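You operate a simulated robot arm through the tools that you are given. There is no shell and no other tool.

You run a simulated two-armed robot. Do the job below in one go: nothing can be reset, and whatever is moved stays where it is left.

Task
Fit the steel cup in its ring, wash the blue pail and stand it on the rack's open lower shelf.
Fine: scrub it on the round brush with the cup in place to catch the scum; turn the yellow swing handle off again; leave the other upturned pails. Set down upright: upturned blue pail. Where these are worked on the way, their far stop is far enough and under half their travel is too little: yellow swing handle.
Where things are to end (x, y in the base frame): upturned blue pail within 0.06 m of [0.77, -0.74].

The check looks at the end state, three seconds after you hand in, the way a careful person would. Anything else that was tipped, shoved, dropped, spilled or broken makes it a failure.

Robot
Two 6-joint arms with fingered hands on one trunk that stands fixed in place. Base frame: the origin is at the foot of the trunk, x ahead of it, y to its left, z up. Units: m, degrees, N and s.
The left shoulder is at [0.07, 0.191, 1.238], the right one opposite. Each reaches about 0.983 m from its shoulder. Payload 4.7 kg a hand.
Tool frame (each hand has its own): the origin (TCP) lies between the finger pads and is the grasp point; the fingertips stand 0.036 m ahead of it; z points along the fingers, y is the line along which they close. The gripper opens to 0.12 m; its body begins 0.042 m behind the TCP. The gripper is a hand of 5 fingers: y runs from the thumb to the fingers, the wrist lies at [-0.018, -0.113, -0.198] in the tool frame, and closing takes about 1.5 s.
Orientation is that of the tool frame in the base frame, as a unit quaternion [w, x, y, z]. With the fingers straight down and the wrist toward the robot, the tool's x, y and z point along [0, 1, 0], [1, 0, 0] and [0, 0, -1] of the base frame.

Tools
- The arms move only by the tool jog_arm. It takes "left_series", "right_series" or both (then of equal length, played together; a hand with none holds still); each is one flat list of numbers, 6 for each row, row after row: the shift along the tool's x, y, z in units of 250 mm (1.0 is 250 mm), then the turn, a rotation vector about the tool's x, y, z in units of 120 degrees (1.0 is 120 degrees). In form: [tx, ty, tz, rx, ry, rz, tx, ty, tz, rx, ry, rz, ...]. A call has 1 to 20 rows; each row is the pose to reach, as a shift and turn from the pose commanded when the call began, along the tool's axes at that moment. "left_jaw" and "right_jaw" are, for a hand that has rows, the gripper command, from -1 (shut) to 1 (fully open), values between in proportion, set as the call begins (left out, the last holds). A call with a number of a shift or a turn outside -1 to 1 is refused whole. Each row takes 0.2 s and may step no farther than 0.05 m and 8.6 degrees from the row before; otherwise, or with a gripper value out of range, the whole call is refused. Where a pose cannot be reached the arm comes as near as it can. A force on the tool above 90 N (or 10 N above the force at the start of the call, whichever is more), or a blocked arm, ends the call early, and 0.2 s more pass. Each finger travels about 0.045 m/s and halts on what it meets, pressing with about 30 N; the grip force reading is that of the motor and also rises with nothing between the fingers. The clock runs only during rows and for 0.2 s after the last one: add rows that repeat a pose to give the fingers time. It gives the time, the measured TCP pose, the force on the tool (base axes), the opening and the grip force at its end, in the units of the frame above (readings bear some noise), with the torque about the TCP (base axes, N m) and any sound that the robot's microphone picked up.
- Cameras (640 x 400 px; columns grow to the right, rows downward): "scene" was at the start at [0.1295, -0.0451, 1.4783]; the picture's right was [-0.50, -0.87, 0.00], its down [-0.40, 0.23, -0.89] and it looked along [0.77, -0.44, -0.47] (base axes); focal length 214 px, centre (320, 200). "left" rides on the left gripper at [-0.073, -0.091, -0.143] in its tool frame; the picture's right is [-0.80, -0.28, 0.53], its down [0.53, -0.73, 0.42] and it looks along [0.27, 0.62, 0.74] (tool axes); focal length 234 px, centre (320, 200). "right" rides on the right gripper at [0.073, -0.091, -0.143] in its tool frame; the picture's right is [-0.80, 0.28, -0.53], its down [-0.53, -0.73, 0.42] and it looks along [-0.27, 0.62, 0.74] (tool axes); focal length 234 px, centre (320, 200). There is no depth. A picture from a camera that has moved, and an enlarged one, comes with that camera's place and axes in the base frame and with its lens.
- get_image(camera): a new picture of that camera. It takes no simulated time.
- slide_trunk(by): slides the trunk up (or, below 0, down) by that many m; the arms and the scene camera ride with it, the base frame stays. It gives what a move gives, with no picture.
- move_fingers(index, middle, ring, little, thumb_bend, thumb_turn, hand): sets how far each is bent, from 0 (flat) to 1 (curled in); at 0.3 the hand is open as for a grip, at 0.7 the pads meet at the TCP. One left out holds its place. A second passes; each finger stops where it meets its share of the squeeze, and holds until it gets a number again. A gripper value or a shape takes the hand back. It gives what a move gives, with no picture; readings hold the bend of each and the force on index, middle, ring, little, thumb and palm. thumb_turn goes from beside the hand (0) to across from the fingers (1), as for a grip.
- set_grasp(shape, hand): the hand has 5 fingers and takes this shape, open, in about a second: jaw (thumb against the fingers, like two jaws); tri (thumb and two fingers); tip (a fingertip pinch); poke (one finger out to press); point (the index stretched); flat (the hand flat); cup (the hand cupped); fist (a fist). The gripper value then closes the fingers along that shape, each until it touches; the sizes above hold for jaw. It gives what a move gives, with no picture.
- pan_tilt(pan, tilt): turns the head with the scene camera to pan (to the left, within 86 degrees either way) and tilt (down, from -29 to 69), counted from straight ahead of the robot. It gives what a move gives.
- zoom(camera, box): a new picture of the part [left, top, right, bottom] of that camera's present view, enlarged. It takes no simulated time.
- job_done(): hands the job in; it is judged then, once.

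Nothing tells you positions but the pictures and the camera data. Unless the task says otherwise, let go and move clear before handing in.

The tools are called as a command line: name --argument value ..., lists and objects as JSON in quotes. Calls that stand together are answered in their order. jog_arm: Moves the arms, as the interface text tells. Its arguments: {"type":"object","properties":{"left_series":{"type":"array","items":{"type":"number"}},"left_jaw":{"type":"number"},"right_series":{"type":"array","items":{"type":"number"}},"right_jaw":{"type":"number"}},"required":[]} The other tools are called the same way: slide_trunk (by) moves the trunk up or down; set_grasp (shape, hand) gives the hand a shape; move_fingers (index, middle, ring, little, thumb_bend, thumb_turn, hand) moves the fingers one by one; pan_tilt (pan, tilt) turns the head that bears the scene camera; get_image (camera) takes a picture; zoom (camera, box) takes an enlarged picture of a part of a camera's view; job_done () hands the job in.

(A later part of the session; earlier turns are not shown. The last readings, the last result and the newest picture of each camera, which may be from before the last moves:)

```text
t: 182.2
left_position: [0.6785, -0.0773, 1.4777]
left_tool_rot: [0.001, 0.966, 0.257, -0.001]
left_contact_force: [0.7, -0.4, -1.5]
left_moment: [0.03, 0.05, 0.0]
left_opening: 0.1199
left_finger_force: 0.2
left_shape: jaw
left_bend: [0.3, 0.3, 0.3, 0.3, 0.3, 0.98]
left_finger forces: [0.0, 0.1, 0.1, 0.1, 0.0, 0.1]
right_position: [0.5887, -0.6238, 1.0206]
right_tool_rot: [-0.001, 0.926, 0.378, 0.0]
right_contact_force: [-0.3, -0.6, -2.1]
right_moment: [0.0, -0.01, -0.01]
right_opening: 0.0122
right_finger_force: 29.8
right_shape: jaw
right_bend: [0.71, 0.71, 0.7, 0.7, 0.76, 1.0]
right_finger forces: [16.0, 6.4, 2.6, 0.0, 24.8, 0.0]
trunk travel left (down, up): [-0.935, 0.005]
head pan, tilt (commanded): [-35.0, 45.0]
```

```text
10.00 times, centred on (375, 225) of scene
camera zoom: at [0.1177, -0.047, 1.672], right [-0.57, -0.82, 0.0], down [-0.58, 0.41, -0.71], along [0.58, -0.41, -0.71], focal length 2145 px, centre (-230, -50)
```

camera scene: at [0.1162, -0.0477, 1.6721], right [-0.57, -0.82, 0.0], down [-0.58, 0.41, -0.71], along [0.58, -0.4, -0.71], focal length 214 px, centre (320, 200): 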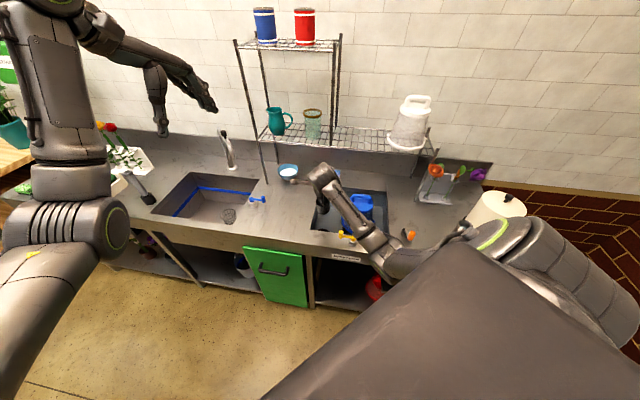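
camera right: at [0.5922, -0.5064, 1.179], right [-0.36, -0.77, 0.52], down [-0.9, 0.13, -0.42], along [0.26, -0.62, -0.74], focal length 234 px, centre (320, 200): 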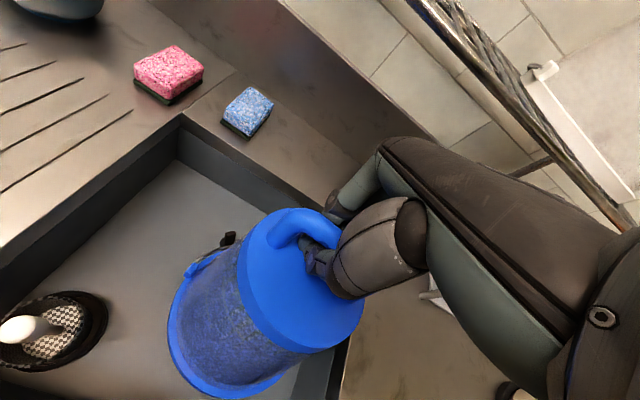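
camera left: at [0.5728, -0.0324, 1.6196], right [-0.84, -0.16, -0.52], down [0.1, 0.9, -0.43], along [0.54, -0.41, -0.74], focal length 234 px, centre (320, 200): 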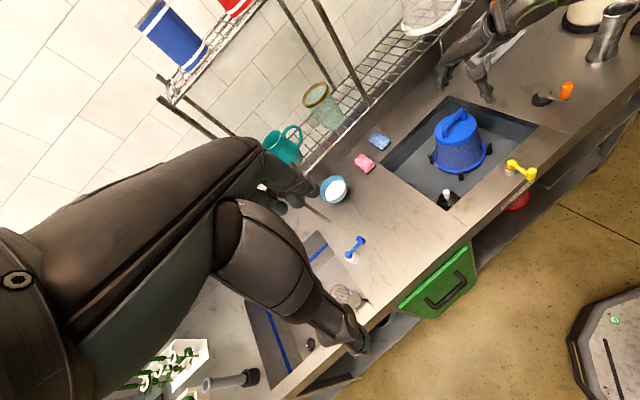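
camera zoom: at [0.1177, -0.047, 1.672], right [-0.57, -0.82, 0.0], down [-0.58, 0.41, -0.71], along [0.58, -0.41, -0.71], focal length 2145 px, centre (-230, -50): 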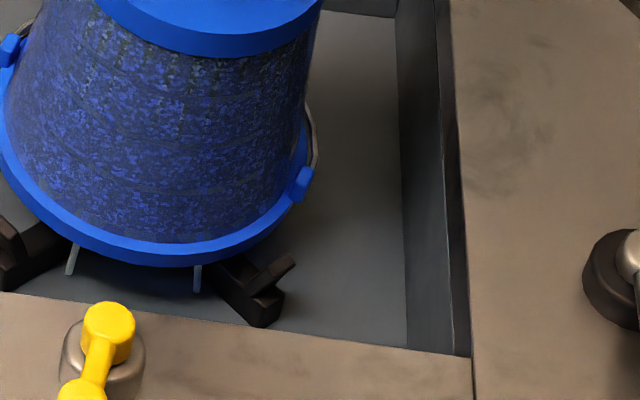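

I want a strict before/after comparison, so I'll return to the exact seated pose used at t=170.6 and zoom on the same patch.

jog_arm --right_series '[0.01, 0, 0.05, 0, 0, -0.06, 0.011, 0, 0.094, 0, 0, -0.06]'

zoom --camera "left" --box '[445, 140, 477, 160]'

zoom --camera "left" --box '[430, 110, 500, 180]'

```text
t: 182.8
left_position: [0.6791, -0.0751, 1.4776]
left_tool_rot: [0.002, 0.966, 0.258, 0.0]
left_contact_force: [-0.6, -0.6, 0.0]
left_moment: [0.0, -0.03, 0.02]
left_opening: 0.1197
left_finger_force: 0.1
left_shape: jaw
left_bend: [0.3, 0.3, 0.3, 0.3, 0.3, 0.98]
left_finger forces: [0.0, 0.0, 0.1, 0.0, 0.0, 0.0]
right_position: [0.5905, -0.6214, 0.9986]
right_tool_rot: [0.001, 0.899, 0.437, 0.001]
right_contact_force: [1.1, 0.4, 0.2]
right_moment: [0.02, 0.02, 0.02]
right_opening: 0.0122
right_finger_force: 30.4
right_shape: jaw
right_bend: [0.71, 0.71, 0.7, 0.7, 0.76, 1.0]
right_finger forces: [16.5, 6.0, 2.9, 0.1, 24.6, 0.1]
trunk travel left (down, up): [-0.935, 0.005]
head pan, tilt (commanded): [-35.0, 45.0]
```

```text
16.00 times, centred on (461, 150) of left
camera zoom: at [0.5723, -0.033, 1.6199], right [-0.84, -0.16, -0.52], down [0.1, 0.9, -0.43], along [0.54, -0.41, -0.74], focal length 3747 px, centre (-1936, 1000)
```

zoom: 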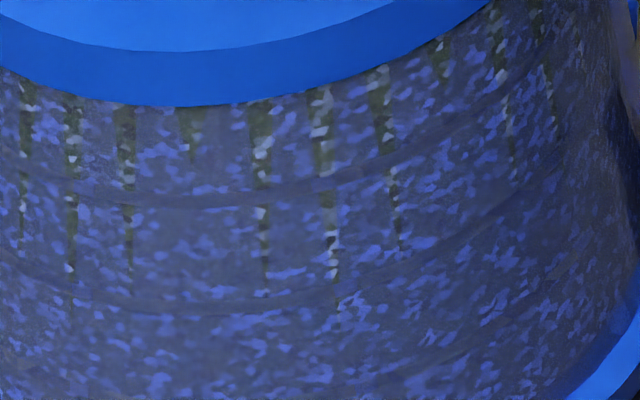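

```text
5.71 times, centred on (465, 145) of left
camera zoom: at [0.5723, -0.033, 1.6199], right [-0.84, -0.16, -0.52], down [0.1, 0.9, -0.43], along [0.54, -0.41, -0.74], focal length 1338 px, centre (-509, 514)
```

zoom: 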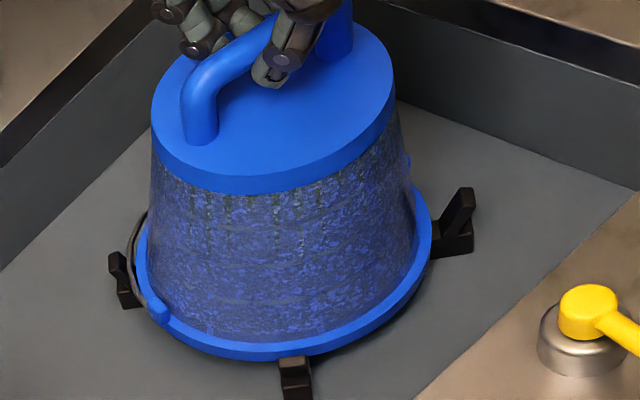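

The film pattern is identical to before, so something needed isn't active. I'll hold the pail up with the right hand and use the left hand to swing the handle back, to see whether the arcs are really water controlled by it.

jog_arm --right_series '[0, 0, -0.19, 0, 0, 0, 0, 0, -0.38, 0, 0, 0, 0, 0, -0.57, 0, 0, 0, 0, 0, -0.76, 0, 0, 0, 0, 0, -0.9, 0, 0, 0]'

jog_arm --left_series '[-0.02, 0.02, 0.16, 0, 0, 0.03, -0.04, 0.04, 0.32, 0, 0, 0.06, -0.08, 0.1, 0.48, 0, 0, 0.1, -0.14, 0.18, 0.62, 0, 0, 0.15, -0.22, 0.28, 0.74, 0, 0, 0.2, -0.3, 0.38, 0.84, 0, 0, 0.25, -0.4, 0.48, 0.9, 0, 0, 0.25, -0.5, 0.58, 0.95, 0, 0, 0.25]' --left_jaw -1

get_image --camera "scene"

get_image --camera "left"

```text
t: 184.0
left_position: [0.6782, -0.0764, 1.4782]
left_tool_rot: [0.002, 0.966, 0.258, 0.0]
left_contact_force: [0.4, 0.8, 0.2]
left_moment: [-0.01, -0.03, -0.01]
left_opening: 0.1199
left_finger_force: 0.1
left_shape: jaw
left_bend: [0.3, 0.3, 0.3, 0.3, 0.3, 0.98]
left_finger forces: [0.0, 0.1, 0.0, 0.0, 0.1, 0.1]
right_position: [0.5906, -0.6222, 1.2232]
right_tool_rot: [0.0, 0.9, 0.436, 0.0]
right_contact_force: [-1.4, -0.5, -2.8]
right_moment: [0.01, 0.02, 0.03]
right_opening: 0.0125
right_finger_force: 29.5
right_shape: jaw
right_bend: [0.71, 0.71, 0.7, 0.7, 0.76, 1.0]
right_finger forces: [16.1, 6.2, 2.7, 0.0, 24.3, 0.0]
trunk travel left (down, up): [-0.935, 0.005]
head pan, tilt (commanded): [-35.0, 45.0]
```

```text
t: 185.8
left_position: [0.6404, -0.2666, 1.2407]
left_tool_rot: [0.0, 1.0, -0.001, 0.001]
left_contact_force: [0.5, -1.0, -0.3]
left_moment: [0.02, -0.02, -0.09]
left_opening: 0.0
left_finger_force: 29.9
left_shape: jaw
left_bend: [0.7, 0.7, 0.7, 0.7, 0.53, 1.0]
left_finger forces: [0.1, 0.0, 0.0, 0.0, 0.1, 0.1]
right_position: [0.5906, -0.6231, 1.222]
right_tool_rot: [0.0, 0.9, 0.436, 0.001]
right_contact_force: [0.2, 0.0, -2.6]
right_moment: [-0.01, -0.02, -0.01]
right_opening: 0.0121
right_finger_force: 30.1
right_shape: jaw
right_bend: [0.71, 0.71, 0.7, 0.7, 0.76, 1.0]
right_finger forces: [15.9, 6.2, 2.7, 0.0, 24.6, 0.0]
trunk travel left (down, up): [-0.935, 0.005]
head pan, tilt (commanded): [-35.0, 45.0]
```

```text
taken
camera scene: at [0.1166, -0.0487, 1.6721], right [-0.57, -0.82, 0.0], down [-0.58, 0.41, -0.71], along [0.58, -0.4, -0.71], focal length 214 px, centre (320, 200)
```

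scene: 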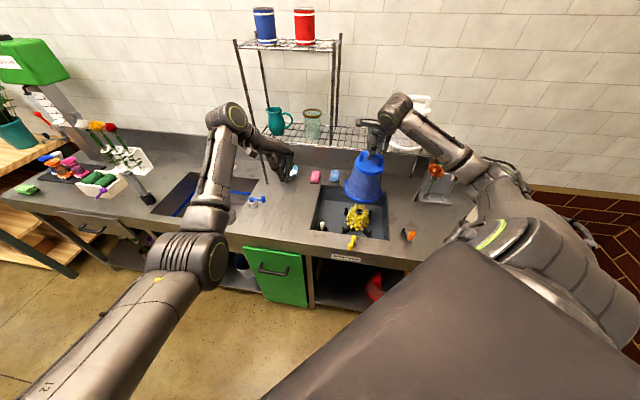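

```text
taken
camera left: at [0.5697, -0.1751, 1.3818], right [-0.8, 0.28, -0.53], down [0.53, 0.73, -0.42], along [0.27, -0.62, -0.74], focal length 234 px, centre (320, 200)
```

left: 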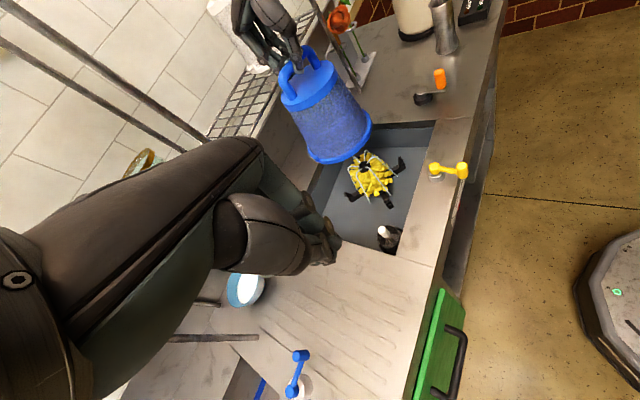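

zoom --camera "left" --box '[270, 30, 480, 260]'

zoom --camera "left" --box '[330, 140, 410, 210]'

```text
1.74 times, centred on (375, 145) of left
camera zoom: at [0.5697, -0.1751, 1.3818], right [-0.8, 0.28, -0.53], down [0.53, 0.73, -0.42], along [0.27, -0.62, -0.74], focal length 407 px, centre (224, 296)
```

zoom: 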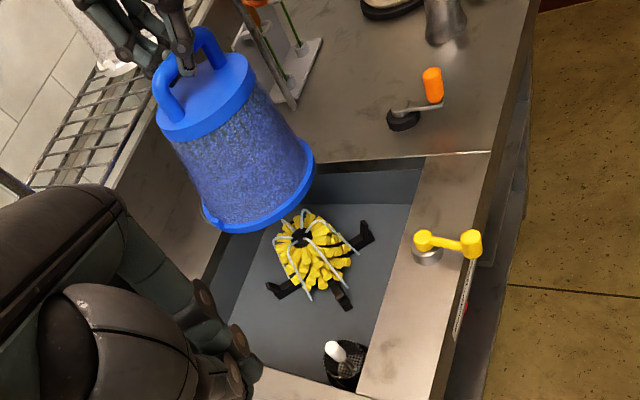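

```text
5.71 times, centred on (370, 175) of left
camera zoom: at [0.5697, -0.1751, 1.3818], right [-0.8, 0.28, -0.53], down [0.53, 0.73, -0.42], along [0.27, -0.62, -0.74], focal length 1338 px, centre (34, 343)
```

zoom: 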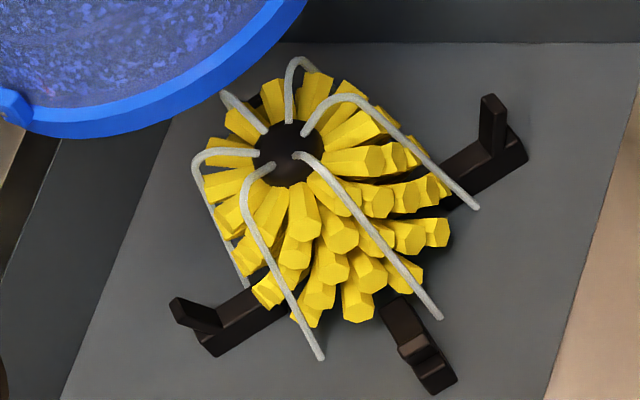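

The arcs are visible now with the handle on. I'll bring the closed left hand beside the knob to swing it back while watching the arcs.

jog_arm --left_series '[-0.16, 0.042, 0.08, 0, 0, 0, -0.32, 0.084, 0.16, 0, 0, 0, -0.48, 0.126, 0.24, 0, 0, 0, -0.64, 0.168, 0.32, 0, 0, 0, -0.8, 0.21, 0.4, 0, 0, 0, -0.96, 0.252, 0.48, 0, 0, 0]'

get_image --camera "left"

get_image --camera "scene"

```text
t: 187.4
left_position: [0.673, -0.2236, 1.1253]
left_tool_rot: [-0.012, 1.0, 0.019, 0.017]
left_contact_force: [-0.3, 0.3, 0.8]
left_moment: [-0.03, -0.01, 0.03]
left_opening: 0.0002
left_finger_force: 30.3
left_shape: jaw
left_bend: [0.7, 0.7, 0.7, 0.7, 0.53, 1.0]
left_finger forces: [0.1, 0.0, 0.0, 0.0, 0.0, 0.1]
left hand out of reach, approached as far as the arm can: row 1, 2, 3, 4, 5, 6
right_position: [0.5921, -0.6214, 1.2206]
right_tool_rot: [-0.001, 0.9, 0.436, -0.001]
right_contact_force: [-0.4, 1.3, -1.7]
right_moment: [0.03, 0.01, 0.0]
right_opening: 0.0125
right_finger_force: 29.7
right_shape: jaw
right_bend: [0.71, 0.71, 0.7, 0.7, 0.76, 1.0]
right_finger forces: [15.7, 6.2, 2.8, 0.0, 24.6, 0.1]
trunk travel left (down, up): [-0.935, 0.005]
head pan, tilt (commanded): [-35.0, 45.0]
stopped in row 6 (left hand): the arm was blocked; the commanded pose is now the measured one
```

```text
taken
camera left: at [0.5935, -0.1377, 1.2659], right [-0.8, 0.26, -0.55], down [0.52, 0.76, -0.39], along [0.32, -0.59, -0.74], focal length 234 px, centre (320, 200)
```

left: 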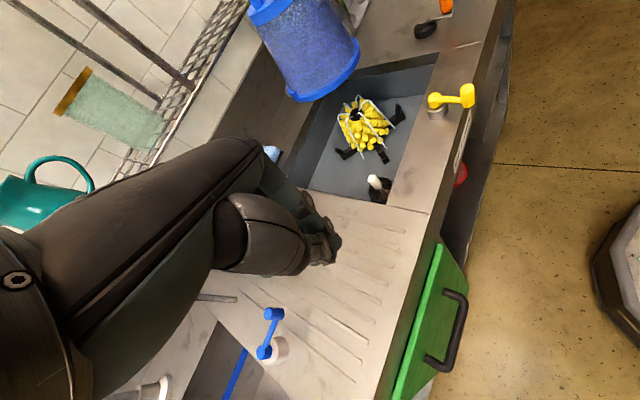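

```text
taken
camera scene: at [0.1192, -0.0454, 1.672], right [-0.57, -0.82, 0.0], down [-0.58, 0.41, -0.71], along [0.58, -0.41, -0.71], focal length 214 px, centre (320, 200)
```

scene: 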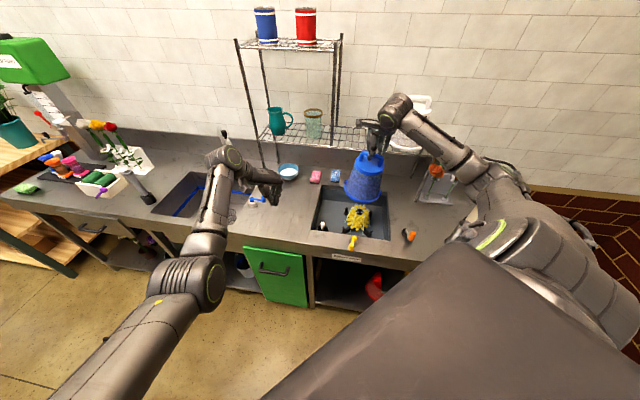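

The left arm can't get around there, so I'll pull it back up to its camera position and instead do a longer session of real wall-on-bristle scrubbing all around.

jog_arm --left_series '[0, 0, -0.18, 0, 0, 0, 0, 0, -0.36, 0, 0, -0.05, 0, -0.05, -0.54, 0, 0, -0.1, 0, -0.1, -0.72, 0, 0, -0.15, 0, -0.15, -0.9, 0, 0, -0.2, 0, -0.2, -1.0, 0, 0, -0.24]'

get_image --camera "left"

```text
t: 188.8
left_position: [0.6582, -0.1832, 1.3757]
left_tool_rot: [-0.007, 0.964, 0.266, 0.018]
left_contact_force: [0.1, 0.0, -0.3]
left_moment: [-0.02, 0.03, 0.0]
left_opening: 0.0
left_finger_force: 29.8
left_shape: jaw
left_bend: [0.7, 0.7, 0.7, 0.7, 0.53, 1.0]
left_finger forces: [0.0, 0.0, 0.1, 0.0, 0.0, 0.1]
right_position: [0.5888, -0.6217, 1.2223]
right_tool_rot: [0.0, 0.9, 0.435, 0.0]
right_contact_force: [0.7, -0.4, -2.2]
right_moment: [0.01, 0.02, 0.0]
right_opening: 0.0119
right_finger_force: 29.6
right_shape: jaw
right_bend: [0.71, 0.71, 0.7, 0.7, 0.76, 1.0]
right_finger forces: [16.0, 6.3, 2.8, 0.1, 24.6, 0.1]
trunk travel left (down, up): [-0.935, 0.005]
head pan, tilt (commanded): [-35.0, 45.0]
```

```text
taken
camera left: at [0.5466, -0.1447, 1.5147], right [-0.82, -0.16, -0.56], down [0.09, 0.91, -0.4], along [0.57, -0.38, -0.73], focal length 234 px, centre (320, 200)
```

left: 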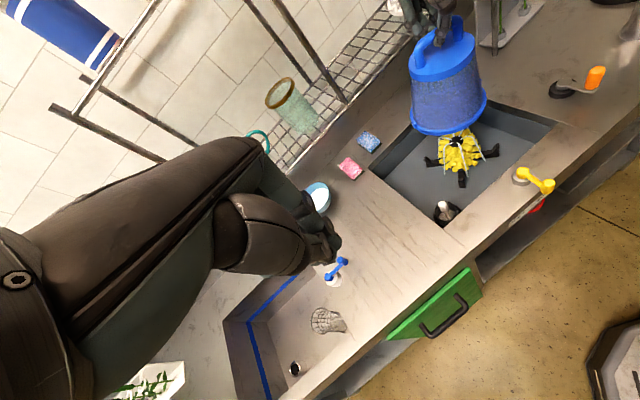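

jog_arm --right_series '[0, 0, 0.18, 0, 0, 0, 0, 0, 0.36, 0, 0, 0, 0, 0, 0.54, 0, 0, 0, 0, 0, 0.7, 0, 0, 0]'

jog_arm --right_series '[0.07, 0, 0, 0, 0, 0, 0.14, 0, 0, 0, 0, 0, 0.099, 0.099, -0.08, 0, 0, 0, 0, 0.14, 0, 0, 0, 0, -0.099, 0.099, -0.08, 0, 0, 0, -0.14, 0, 0, 0, 0, 0, -0.099, -0.099, -0.08, 0, 0, 0, 0, -0.14, 0, 0, 0, 0, 0.099, -0.099, -0.08, 0, 0, 0, 0.14, 0, 0, 0, 0, 0, 0.099, 0.099, -0.08, 0, 0, 0, 0, 0.14, 0, 0, 0, 0, -0.099, 0.099, -0.08, 0, 0, 0, -0.14, 0, 0, 0, 0, 0, -0.099, -0.099, -0.08, 0, 0, 0, 0, -0.14, 0, 0, 0, 0, 0.099, -0.099, -0.08, 0, 0, 0, 0.14, 0, 0, 0, 0, 0, 0.07, 0, 0, 0, 0, 0, 0, 0, 0, 0, 0, 0]'

jog_arm --right_series '[0.07, 0, 0, 0, 0, 0, 0.14, 0, 0, 0, 0, 0, 0.099, 0.099, -0.08, 0, 0, 0, 0, 0.14, 0, 0, 0, 0, -0.099, 0.099, -0.08, 0, 0, 0, -0.14, 0, 0, 0, 0, 0, -0.099, -0.099, -0.08, 0, 0, 0, 0, -0.14, 0, 0, 0, 0, 0.099, -0.099, -0.08, 0, 0, 0, 0.14, 0, 0, 0, 0, 0, 0.099, 0.099, -0.08, 0, 0, 0, 0, 0.14, 0, 0, 0, 0, -0.099, 0.099, -0.08, 0, 0, 0, -0.14, 0, 0, 0, 0, 0, -0.099, -0.099, -0.08, 0, 0, 0, 0, -0.14, 0, 0, 0, 0, 0.099, -0.099, -0.08, 0, 0, 0, 0.14, 0, 0, 0, 0, 0, 0.07, 0, 0, 0, 0, 0, 0, 0, 0, 0, 0, 0]'

zoom --camera "left" --box '[390, 60, 510, 200]'

zoom --camera "scene" --box '[300, 160, 420, 250]'

```text
t: 189.8
left_position: [0.659, -0.1841, 1.3738]
left_tool_rot: [-0.008, 0.964, 0.266, 0.019]
left_contact_force: [0.7, 0.0, 0.1]
left_moment: [0.02, -0.02, 0.01]
left_opening: 0.0003
left_finger_force: 29.9
left_shape: jaw
left_bend: [0.7, 0.7, 0.7, 0.7, 0.53, 1.0]
left_finger forces: [0.1, 0.0, 0.0, 0.1, 0.0, 0.0]
right_position: [0.5896, -0.6214, 1.0458]
right_tool_rot: [0.0, 0.9, 0.436, 0.0]
right_contact_force: [0.5, 0.2, -3.0]
right_moment: [-0.02, 0.0, 0.01]
right_opening: 0.0124
right_finger_force: 30.0
right_shape: jaw
right_bend: [0.71, 0.71, 0.7, 0.7, 0.76, 1.0]
right_finger forces: [15.3, 6.1, 2.7, 0.1, 24.5, 0.0]
trunk travel left (down, up): [-0.935, 0.005]
head pan, tilt (commanded): [-35.0, 45.0]
```

```text
t: 194.0
left_position: [0.6577, -0.1843, 1.3756]
left_tool_rot: [-0.007, 0.964, 0.265, 0.02]
left_contact_force: [0.0, -0.1, 0.3]
left_moment: [0.04, 0.01, 0.0]
left_opening: 0.0
left_finger_force: 30.3
left_shape: jaw
left_bend: [0.7, 0.7, 0.7, 0.7, 0.53, 1.0]
left_finger forces: [0.0, 0.1, 0.0, 0.1, 0.0, 0.0]
right_position: [0.5885, -0.6228, 1.0485]
right_tool_rot: [0.0, 0.9, 0.437, 0.001]
right_contact_force: [-0.3, 0.0, -3.0]
right_moment: [0.03, 0.01, 0.02]
right_opening: 0.0123
right_finger_force: 30.1
right_shape: jaw
right_bend: [0.71, 0.71, 0.7, 0.7, 0.76, 1.0]
right_finger forces: [15.5, 6.0, 2.7, 0.0, 23.9, 0.1]
trunk travel left (down, up): [-0.935, 0.005]
head pan, tilt (commanded): [-35.0, 45.0]
```

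```text
t: 198.2
left_position: [0.6586, -0.1839, 1.3754]
left_tool_rot: [-0.007, 0.964, 0.265, 0.019]
left_contact_force: [-0.1, -0.2, -0.6]
left_moment: [0.02, 0.02, 0.01]
left_opening: 0.0002
left_finger_force: 29.9
left_shape: jaw
left_bend: [0.7, 0.7, 0.7, 0.7, 0.53, 1.0]
left_finger forces: [0.0, 0.1, 0.1, 0.0, 0.1, 0.1]
right_position: [0.5883, -0.622, 1.0485]
right_tool_rot: [0.0, 0.9, 0.436, 0.0]
right_contact_force: [0.1, -0.2, -2.9]
right_moment: [0.0, -0.02, 0.0]
right_opening: 0.012
right_finger_force: 30.2
right_shape: jaw
right_bend: [0.71, 0.71, 0.7, 0.7, 0.76, 1.0]
right_finger forces: [15.4, 5.9, 2.9, 0.1, 23.5, 0.0]
trunk travel left (down, up): [-0.935, 0.005]
head pan, tilt (commanded): [-35.0, 45.0]
```

```text
2.86 times, centred on (450, 130) of left
camera zoom: at [0.5456, -0.1456, 1.5146], right [-0.82, -0.16, -0.56], down [0.1, 0.91, -0.4], along [0.57, -0.38, -0.73], focal length 669 px, centre (-51, 400)
```

zoom: 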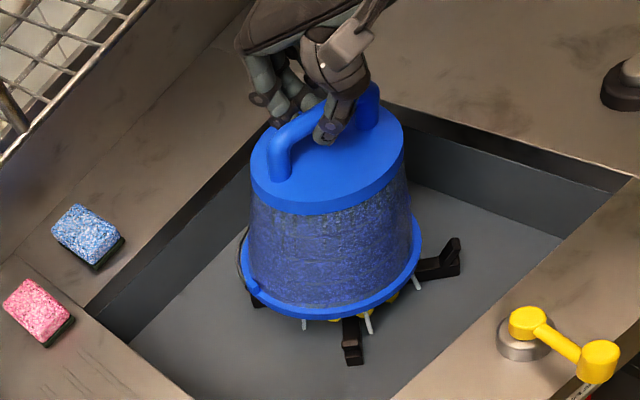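

```text
4.44 times, centred on (360, 205) of scene
camera zoom: at [0.1158, -0.047, 1.6722], right [-0.57, -0.82, 0.0], down [-0.58, 0.41, -0.71], along [0.58, -0.41, -0.71], focal length 953 px, centre (142, 178)
```

zoom: 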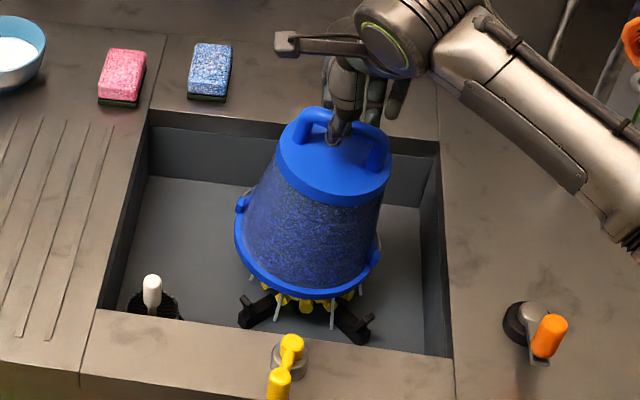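

zoom --camera "left" --box '[430, 120, 475, 160]'

zoom --camera "scene" --box '[350, 190, 395, 225]'

zoom --camera "right" --box '[200, 200, 320, 350]'

```text
10.00 times, centred on (452, 140) of left
camera zoom: at [0.5456, -0.1456, 1.5146], right [-0.82, -0.16, -0.56], down [0.1, 0.91, -0.4], along [0.57, -0.38, -0.73], focal length 2342 px, centre (-1005, 800)
```

zoom: 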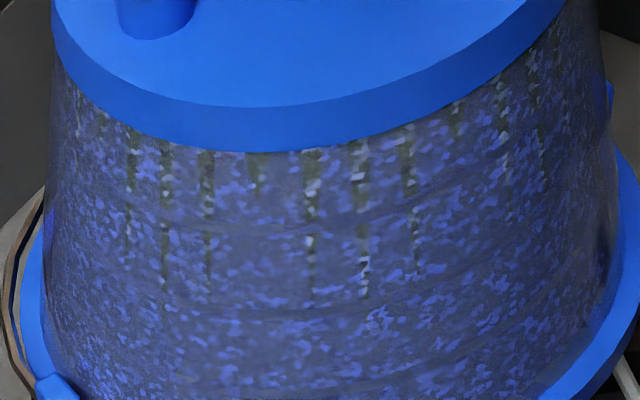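

```text
11.43 times, centred on (372, 208) of scene
camera zoom: at [0.1158, -0.047, 1.6722], right [-0.57, -0.82, 0.0], down [-0.58, 0.41, -0.71], along [0.58, -0.41, -0.71], focal length 2451 px, centre (-280, 114)
```

zoom: 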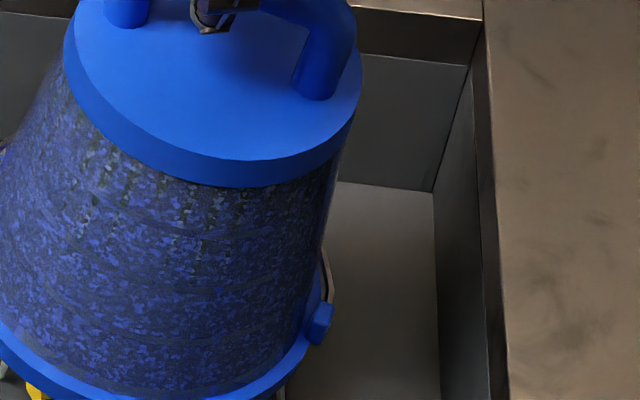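

```text
2.67 times, centred on (260, 275) of right
camera zoom: at [0.5624, -0.5091, 1.1919], right [-0.28, -0.8, 0.52], down [-0.9, 0.04, -0.42], along [0.32, -0.59, -0.74], focal length 624 px, centre (480, 0)
```

zoom: 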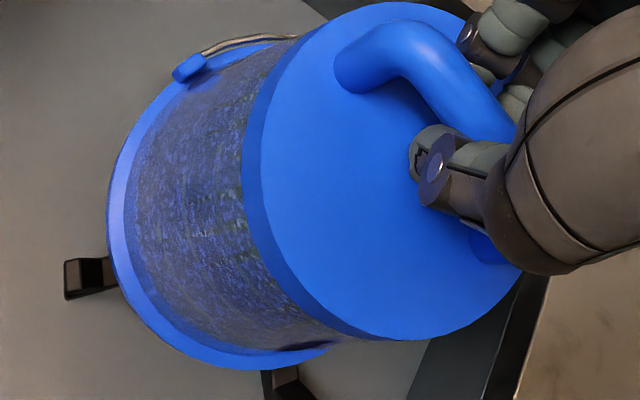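

The film is truly unchanged. One suspicion: the handle may have more travel than the ~82° I gave it ("under half is too little"). I'll set the pail down on its base, release it, and push the handle further to check.

jog_arm --right_series '[0, 0, 0.1, 0, 0, 0, 0, 0, 0.18, 0, 0, 0, 0, 0, 0.2, 0, 0, 0]'

zoom --camera "left" --box '[390, 60, 510, 200]'

```text
t: 199.0
left_position: [0.6581, -0.1824, 1.3755]
left_tool_rot: [-0.007, 0.964, 0.266, 0.018]
left_contact_force: [0.8, 0.4, -0.9]
left_moment: [-0.02, -0.02, -0.03]
left_opening: 0.0
left_finger_force: 30.3
left_shape: jaw
left_bend: [0.7, 0.7, 0.7, 0.7, 0.53, 1.0]
left_finger forces: [0.0, 0.0, 0.0, 0.0, 0.0, 0.1]
right_position: [0.5909, -0.6222, 0.9996]
right_tool_rot: [0.002, 0.9, 0.436, 0.001]
right_contact_force: [1.8, 0.4, 1.4]
right_moment: [-0.07, 0.05, 0.02]
right_opening: 0.0123
right_finger_force: 30.4
right_shape: jaw
right_bend: [0.71, 0.71, 0.7, 0.7, 0.76, 1.0]
right_finger forces: [15.8, 5.2, 3.3, 0.0, 23.3, 0.0]
trunk travel left (down, up): [-0.935, 0.005]
head pan, tilt (commanded): [-35.0, 45.0]
```

```text
2.86 times, centred on (450, 130) of left
camera zoom: at [0.5469, -0.144, 1.5144], right [-0.82, -0.16, -0.56], down [0.1, 0.91, -0.4], along [0.57, -0.38, -0.73], focal length 669 px, centre (-51, 400)
```

zoom: 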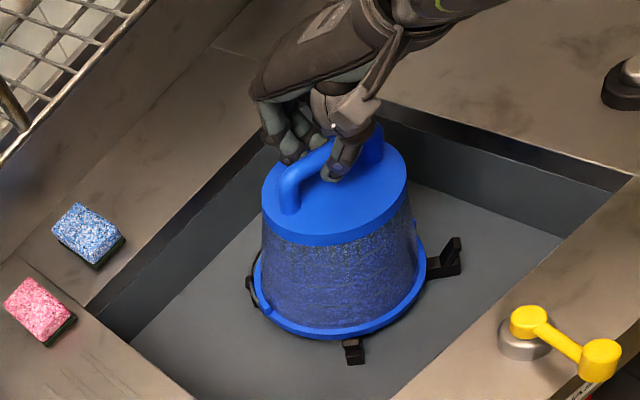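

It's seated. I'll open, rise clear and head for the handle.

jog_arm --right_series '[0, 0, 0, 0, 0, 0, 0, 0, 0, 0, 0, 0, 0, 0, 0, 0, 0, 0, 0, 0, 0, 0, 0, 0, 0, 0, 0, 0, 0, 0, 0, 0, 0, 0, 0, 0, 0, 0, -0.12, 0, 0, 0, 0, 0, -0.28, 0, 0, 0, 0, 0, -0.44, 0, 0, 0]' --right_jaw 1

zoom --camera "left" --box '[390, 60, 510, 200]'

```text
t: 201.0
left_position: [0.6583, -0.1826, 1.3754]
left_tool_rot: [-0.007, 0.964, 0.266, 0.019]
left_contact_force: [-0.9, 0.9, 0.3]
left_moment: [0.01, 0.0, 0.02]
left_opening: 0.0002
left_finger_force: 29.9
left_shape: jaw
left_bend: [0.7, 0.7, 0.7, 0.7, 0.53, 1.0]
left_finger forces: [0.1, 0.0, 0.0, 0.1, 0.0, 0.1]
right_position: [0.5906, -0.6224, 1.1097]
right_tool_rot: [-0.001, 0.9, 0.436, -0.001]
right_contact_force: [-0.1, -0.7, -0.2]
right_moment: [0.01, -0.01, -0.02]
right_opening: 0.1195
right_finger_force: 0.0
right_shape: jaw
right_bend: [0.3, 0.3, 0.3, 0.3, 0.3, 0.98]
right_finger forces: [0.0, 0.0, 0.1, 0.0, 0.0, 0.0]
trunk travel left (down, up): [-0.935, 0.005]
head pan, tilt (commanded): [-35.0, 45.0]
```

```text
2.86 times, centred on (450, 130) of left
camera zoom: at [0.5467, -0.1444, 1.5142], right [-0.82, -0.16, -0.56], down [0.1, 0.91, -0.4], along [0.57, -0.38, -0.73], focal length 669 px, centre (-51, 400)
```

zoom: 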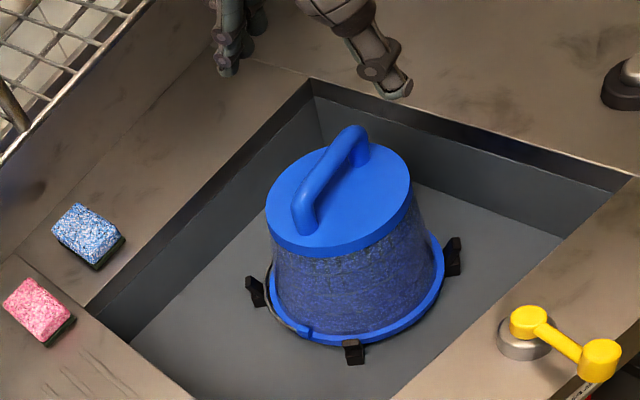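

jog_arm --right_series '[0.036, -0.151, 0.024, 0, 0, 0, 0.071, -0.303, 0.048, 0, 0, 0, 0.107, -0.454, 0.072, 0, 0, 0, 0.142, -0.606, 0.096, 0, 0, 0, 0.178, -0.757, 0.12, 0, 0, 0]' --right_jaw 1

jog_arm --right_series '[0.006, -0.025, 0.013, 0, 0, -0.069, 0.012, -0.05, 0.027, 0, 0, -0.138, 0.018, -0.075, 0.04, 0, 0, -0.207, 0.024, -0.1, 0.053, 0, 0, -0.276, 0.03, -0.125, 0.067, 0, 0, -0.344, 0.037, -0.15, 0.08, 0, 0, -0.413, 0.043, -0.175, 0.093, 0, 0, -0.482, 0.049, -0.2, 0.107, 0, 0, -0.551, 0.055, -0.225, 0.12, 0, 0, -0.62]'

get_image --camera "right"

zoom --camera "left" --box '[470, 130, 590, 230]'

```text
t: 202.2
left_position: [0.6569, -0.1823, 1.3765]
left_tool_rot: [-0.007, 0.964, 0.266, 0.019]
left_contact_force: [0.1, -0.4, -0.9]
left_moment: [-0.04, 0.0, -0.01]
left_opening: 0.0
left_finger_force: 29.8
left_shape: jaw
left_bend: [0.7, 0.7, 0.7, 0.7, 0.53, 1.0]
left_finger forces: [0.1, 0.0, 0.0, 0.0, 0.0, 0.0]
right_position: [0.469, -0.469, 1.0791]
right_tool_rot: [0.001, 0.9, 0.436, 0.0]
right_contact_force: [-0.6, -0.6, 0.5]
right_moment: [-0.02, -0.02, -0.01]
right_opening: 0.1197
right_finger_force: 0.0
right_shape: jaw
right_bend: [0.3, 0.3, 0.3, 0.3, 0.3, 0.98]
right_finger forces: [0.0, 0.0, 0.0, 0.1, 0.0, 0.1]
trunk travel left (down, up): [-0.935, 0.005]
head pan, tilt (commanded): [-35.0, 45.0]
```

```text
t: 204.2
left_position: [0.6594, -0.1838, 1.3745]
left_tool_rot: [-0.007, 0.964, 0.264, 0.018]
left_contact_force: [-0.2, -0.3, 0.7]
left_moment: [-0.02, 0.02, 0.02]
left_opening: 0.0
left_finger_force: 30.3
left_shape: jaw
left_bend: [0.7, 0.7, 0.7, 0.7, 0.53, 1.0]
left_finger forces: [0.0, 0.1, 0.0, 0.0, 0.0, 0.0]
right_position: [0.4345, -0.4246, 1.0491]
right_tool_rot: [0.0, 0.452, 0.892, 0.0]
right_contact_force: [-0.3, 1.1, 0.7]
right_moment: [0.02, 0.05, 0.01]
right_opening: 0.1198
right_finger_force: 0.2
right_shape: jaw
right_bend: [0.3, 0.3, 0.3, 0.3, 0.3, 0.98]
right_finger forces: [0.0, 0.1, 0.1, 0.0, 0.0, 0.0]
trunk travel left (down, up): [-0.935, 0.005]
head pan, tilt (commanded): [-35.0, 45.0]
```

```text
taken
camera right: at [0.3179, -0.4201, 1.1916], right [0.7, -0.48, 0.53], down [-0.28, -0.86, -0.42], along [0.66, 0.15, -0.74], focal length 234 px, centre (320, 200)
```

right: 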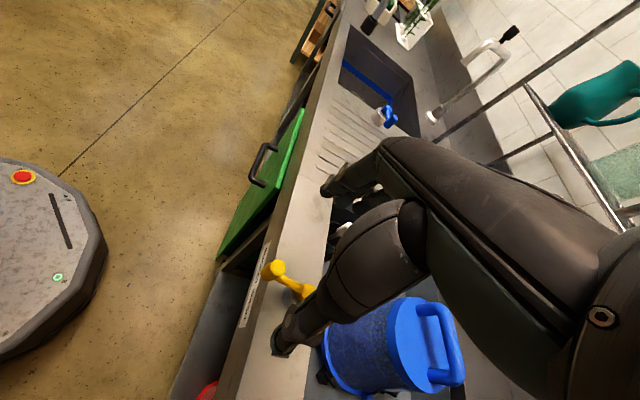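

```text
4.00 times, centred on (530, 180) of left
camera zoom: at [0.5473, -0.1449, 1.514], right [-0.82, -0.16, -0.56], down [0.1, 0.91, -0.4], along [0.57, -0.38, -0.73], focal length 937 px, centre (-520, 280)
```

zoom: 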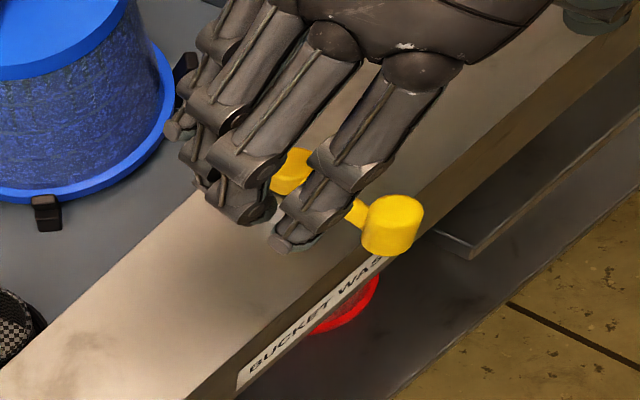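

jog_arm --right_series '[0.02, -0.003, 0.15, 0, 0, 0, 0.02, -0.003, 0.3, 0, 0, 0, 0.02, -0.003, 0.468, 0, 0, 0]'

jog_arm --right_series '[0, 0, 0, 0, 0, 0, 0, 0, 0, 0, 0, 0, 0, 0, 0, 0, 0, 0, 0, 0, 0, 0, 0, 0, 0, 0, 0, 0, 0, 0]' --right_jaw -0.4

zoom --camera "right" --box '[240, 170, 400, 320]'

```text
t: 205.0
left_position: [0.659, -0.1841, 1.3739]
left_tool_rot: [-0.007, 0.964, 0.265, 0.019]
left_contact_force: [0.5, 0.6, 0.2]
left_moment: [0.02, -0.01, 0.01]
left_opening: 0.0002
left_finger_force: 29.9
left_shape: jaw
left_bend: [0.7, 0.7, 0.7, 0.7, 0.53, 1.0]
left_finger forces: [0.1, 0.0, 0.0, 0.0, 0.1, 0.1]
right_position: [0.4299, -0.4205, 0.9295]
right_tool_rot: [0.0, 0.452, 0.892, 0.001]
right_contact_force: [0.2, -1.1, 0.1]
right_moment: [-0.03, 0.03, 0.01]
right_opening: 0.1197
right_finger_force: 0.1
right_shape: jaw
right_bend: [0.3, 0.3, 0.3, 0.3, 0.3, 0.98]
right_finger forces: [0.1, 0.0, 0.1, 0.0, 0.0, 0.1]
trunk travel left (down, up): [-0.935, 0.005]
head pan, tilt (commanded): [-35.0, 45.0]
```

```text
t: 206.2
left_position: [0.6593, -0.1834, 1.3749]
left_tool_rot: [-0.006, 0.964, 0.265, 0.019]
left_contact_force: [-0.7, -0.5, -0.1]
left_moment: [0.0, 0.0, 0.01]
left_opening: 0.0002
left_finger_force: 30.2
left_shape: jaw
left_bend: [0.7, 0.7, 0.7, 0.7, 0.53, 1.0]
left_finger forces: [0.1, 0.0, 0.1, 0.0, 0.1, 0.0]
right_position: [0.43, -0.4208, 0.9302]
right_tool_rot: [0.0, 0.453, 0.891, 0.0]
right_contact_force: [-0.2, -0.2, -0.6]
right_moment: [0.02, -0.01, 0.04]
right_opening: 0.0364
right_finger_force: 0.2
right_shape: jaw
right_bend: [0.74, 0.54, 0.52, 0.48, 0.74, 1.0]
right_finger forces: [0.0, 0.0, 0.1, 0.1, 0.1, 0.0]
trunk travel left (down, up): [-0.935, 0.005]
head pan, tilt (commanded): [-35.0, 45.0]
```

```text
2.67 times, centred on (320, 245) of right
camera zoom: at [0.3135, -0.4167, 1.0743], right [0.7, -0.48, 0.53], down [-0.28, -0.86, -0.42], along [0.66, 0.15, -0.74], focal length 624 px, centre (320, 80)
```

zoom: 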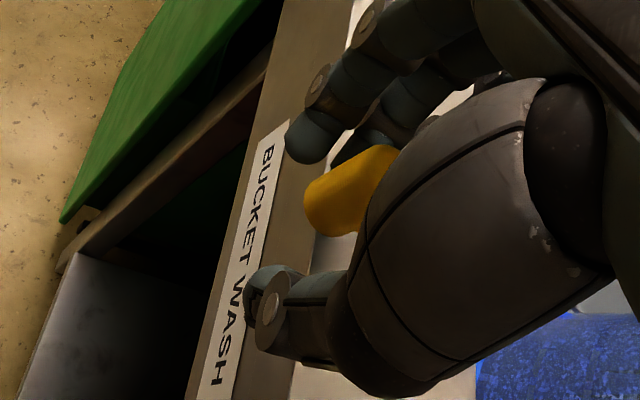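

Caged. I'll push further in the opening direction, firmly, to see if it's really at its stop.

jog_arm --right_series '[0, -0.03, 0, 0, 0, 0, 0, -0.06, 0, 0, 0, -0.02]'

jog_arm --right_series '[0, -0.03, 0, 0, 0, -0.02]'

zoom --camera "left" --box '[470, 130, 590, 230]'

```text
t: 206.8
left_position: [0.6594, -0.1833, 1.3741]
left_tool_rot: [-0.007, 0.964, 0.266, 0.018]
left_contact_force: [-0.7, -0.8, 0.3]
left_moment: [-0.03, 0.0, 0.02]
left_opening: 0.0
left_finger_force: 29.9
left_shape: jaw
left_bend: [0.7, 0.7, 0.7, 0.7, 0.53, 1.0]
left_finger forces: [0.0, 0.0, 0.1, 0.0, 0.1, 0.0]
right_position: [0.4192, -0.43, 0.9307]
right_tool_rot: [-0.001, 0.435, 0.901, 0.0]
right_contact_force: [1.9, 0.7, -0.3]
right_moment: [0.02, -0.06, 0.04]
right_opening: 0.0369
right_finger_force: 0.0
right_shape: jaw
right_bend: [0.74, 0.53, 0.51, 0.48, 0.74, 1.0]
right_finger forces: [0.3, 1.3, 0.1, 0.1, 0.0, 0.1]
trunk travel left (down, up): [-0.935, 0.005]
head pan, tilt (commanded): [-35.0, 45.0]
```

```text
t: 207.2
left_position: [0.6609, -0.1816, 1.3744]
left_tool_rot: [-0.006, 0.964, 0.266, 0.018]
left_contact_force: [-0.3, 0.7, 0.2]
left_moment: [-0.04, 0.01, -0.01]
left_opening: 0.0001
left_finger_force: 29.9
left_shape: jaw
left_bend: [0.7, 0.7, 0.7, 0.7, 0.53, 1.0]
left_finger forces: [0.0, 0.1, 0.0, 0.0, 0.0, 0.0]
right_position: [0.4142, -0.433, 0.9312]
right_tool_rot: [0.0, 0.414, 0.91, 0.001]
right_contact_force: [7.8, 4.9, -0.9]
right_moment: [0.08, -0.17, 0.09]
right_opening: 0.0383
right_finger_force: 0.0
right_shape: jaw
right_bend: [0.74, 0.51, 0.5, 0.48, 0.74, 1.0]
right_finger forces: [1.8, 4.1, 1.7, 0.9, 0.0, 0.1]
trunk travel left (down, up): [-0.935, 0.005]
head pan, tilt (commanded): [-35.0, 45.0]
```

```text
4.00 times, centred on (530, 180) of left
camera zoom: at [0.5489, -0.1436, 1.5135], right [-0.82, -0.16, -0.55], down [0.09, 0.91, -0.4], along [0.57, -0.38, -0.73], focal length 937 px, centre (-520, 280)
```

zoom: 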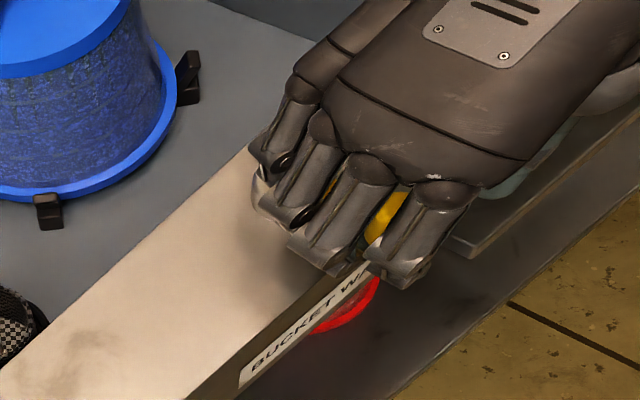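

jog_arm --right_series '[0, -0.03, 0, 0, 0, -0.02]'

jog_arm --right_series '[0, -0.03, 0, 0, 0, -0.02]'

zoom --camera "right" --box '[240, 170, 400, 320]'

zoom --camera "left" --box '[470, 130, 590, 230]'

```text
t: 207.6
left_position: [0.6621, -0.1808, 1.374]
left_tool_rot: [-0.008, 0.964, 0.266, 0.018]
left_contact_force: [0.0, 0.5, -0.3]
left_moment: [-0.02, -0.01, 0.02]
left_opening: 0.0002
left_finger_force: 29.8
left_shape: jaw
left_bend: [0.7, 0.7, 0.7, 0.7, 0.53, 1.0]
left_finger forces: [0.1, 0.0, 0.1, 0.0, 0.1, 0.0]
right_position: [0.4113, -0.4381, 0.9316]
right_tool_rot: [0.0, 0.395, 0.919, 0.001]
right_contact_force: [17.5, 11.8, -0.9]
right_moment: [0.2, -0.26, 0.23]
right_opening: 0.0397
right_finger_force: 0.0
right_shape: jaw
right_bend: [0.73, 0.48, 0.48, 0.47, 0.74, 1.0]
right_finger forces: [3.1, 8.6, 4.5, 2.6, 0.0, 0.0]
trunk travel left (down, up): [-0.935, 0.005]
head pan, tilt (commanded): [-35.0, 45.0]
```

```text
t: 208.0
left_position: [0.6645, -0.182, 1.373]
left_tool_rot: [-0.007, 0.964, 0.266, 0.017]
left_contact_force: [0.8, 0.1, 0.1]
left_moment: [-0.02, 0.02, -0.01]
left_opening: 0.0001
left_finger_force: 30.2
left_shape: jaw
left_bend: [0.7, 0.7, 0.7, 0.7, 0.53, 1.0]
left_finger forces: [0.0, 0.1, 0.0, 0.1, 0.0, 0.0]
right_position: [0.4062, -0.4425, 0.9317]
right_tool_rot: [0.0, 0.377, 0.926, 0.0]
right_contact_force: [26.2, 13.4, 1.8]
right_moment: [0.18, -0.62, 0.29]
right_opening: 0.0422
right_finger_force: 0.1
right_shape: jaw
right_bend: [0.74, 0.45, 0.46, 0.47, 0.74, 1.0]
right_finger forces: [2.3, 12.7, 7.4, 5.6, 0.0, 0.0]
trunk travel left (down, up): [-0.935, 0.005]
head pan, tilt (commanded): [-35.0, 45.0]
```

```text
2.67 times, centred on (320, 245) of right
camera zoom: at [0.2899, -0.4569, 1.0753], right [0.77, -0.36, 0.53], down [-0.13, -0.9, -0.43], along [0.62, 0.26, -0.74], focal length 624 px, centre (320, 80)
```

zoom: 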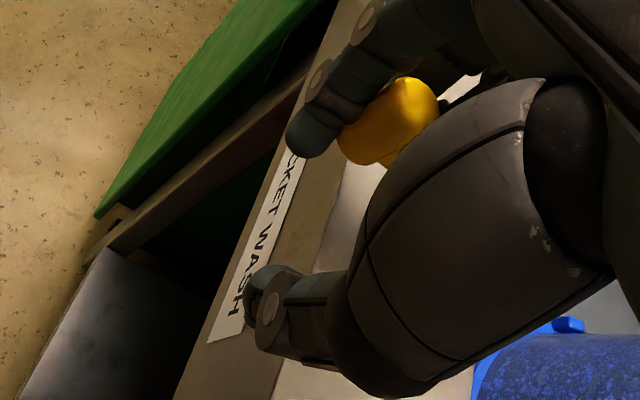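

```text
4.00 times, centred on (530, 180) of left
camera zoom: at [0.5519, -0.1428, 1.5125], right [-0.82, -0.16, -0.55], down [0.09, 0.91, -0.4], along [0.57, -0.38, -0.73], focal length 937 px, centre (-520, 280)
```

zoom: 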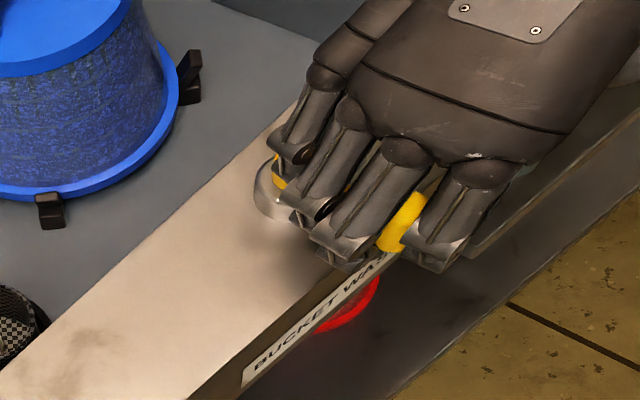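

The handle is hard against its stop (30 N and no movement), so it is fully on. I'll back off and check the cup and sink for any sign of scum.

jog_arm --right_series '[0, 0.06, 0, 0, 0, 0.02, 0, 0.12, 0, 0, 0, 0.05, 0, 0.14, -0.1, 0, 0, 0.07, 0, 0.14, -0.25, 0, 0, 0.07, 0, 0.14, -0.4, 0, 0, 0.07, 0, 0.14, -0.55, 0, 0, 0.07]'

zoom --camera "left" --box '[425, 190, 470, 230]'

zoom --camera "left" --box '[390, 80, 560, 230]'

zoom --camera "scene" --box '[300, 160, 420, 250]'

```text
t: 209.4
left_position: [0.6589, -0.1823, 1.3746]
left_tool_rot: [-0.007, 0.964, 0.265, 0.018]
left_contact_force: [-0.1, -0.1, -0.8]
left_moment: [0.01, 0.02, -0.03]
left_opening: 0.0
left_finger_force: 30.5
left_shape: jaw
left_bend: [0.7, 0.7, 0.7, 0.7, 0.53, 1.0]
left_finger forces: [0.0, 0.0, 0.1, 0.0, 0.0, 0.0]
right_position: [0.4246, -0.4185, 1.0701]
right_tool_rot: [0.0, 0.444, 0.896, 0.0]
right_contact_force: [0.1, -0.9, 0.0]
right_moment: [-0.01, 0.03, 0.01]
right_opening: 0.0362
right_finger_force: 0.0
right_shape: jaw
right_bend: [0.74, 0.54, 0.52, 0.48, 0.74, 1.0]
right_finger forces: [0.0, 0.0, 0.0, 0.1, 0.1, 0.0]
trunk travel left (down, up): [-0.935, 0.005]
head pan, tilt (commanded): [-35.0, 45.0]
```

```text
10.00 times, centred on (448, 210) of left
camera zoom: at [0.5471, -0.144, 1.5141], right [-0.82, -0.16, -0.56], down [0.1, 0.91, -0.4], along [0.57, -0.38, -0.73], focal length 2342 px, centre (-955, 100)
```

zoom: 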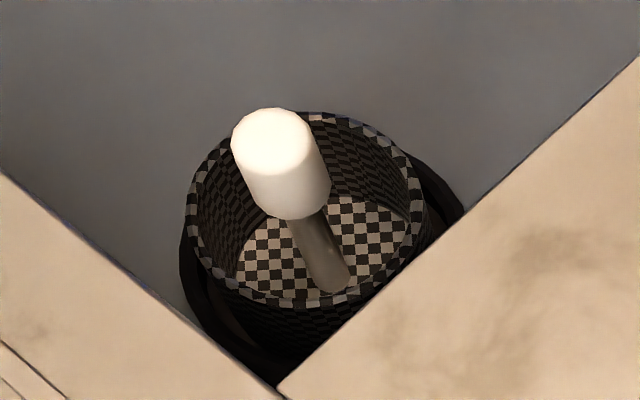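

```text
2.67 times, centred on (475, 155) of left
camera zoom: at [0.5471, -0.144, 1.5141], right [-0.82, -0.16, -0.56], down [0.1, 0.91, -0.4], along [0.57, -0.38, -0.73], focal length 624 px, centre (-93, 320)
```

zoom: 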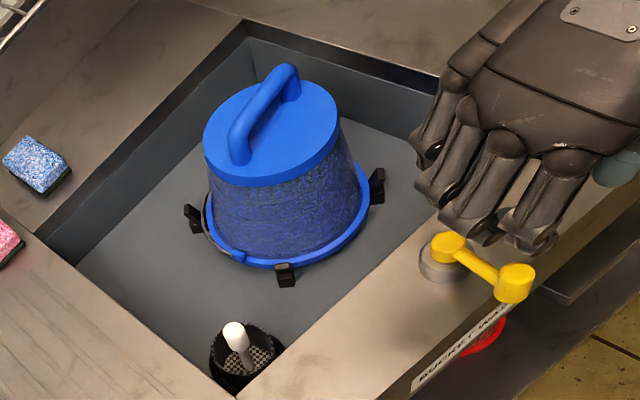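

```text
4.44 times, centred on (360, 205) of scene
camera zoom: at [0.1174, -0.0451, 1.672], right [-0.57, -0.82, 0.0], down [-0.58, 0.41, -0.71], along [0.58, -0.41, -0.71], focal length 953 px, centre (142, 178)
```

zoom: 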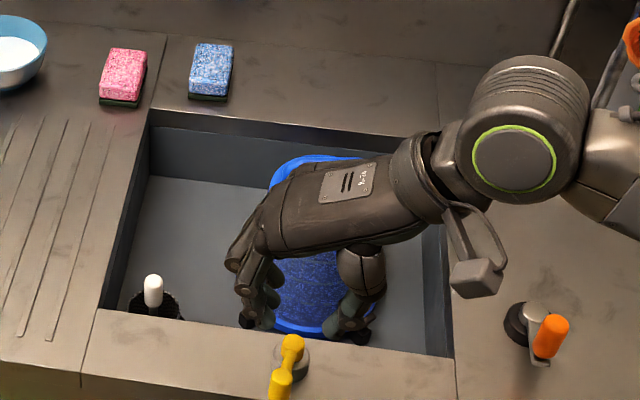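

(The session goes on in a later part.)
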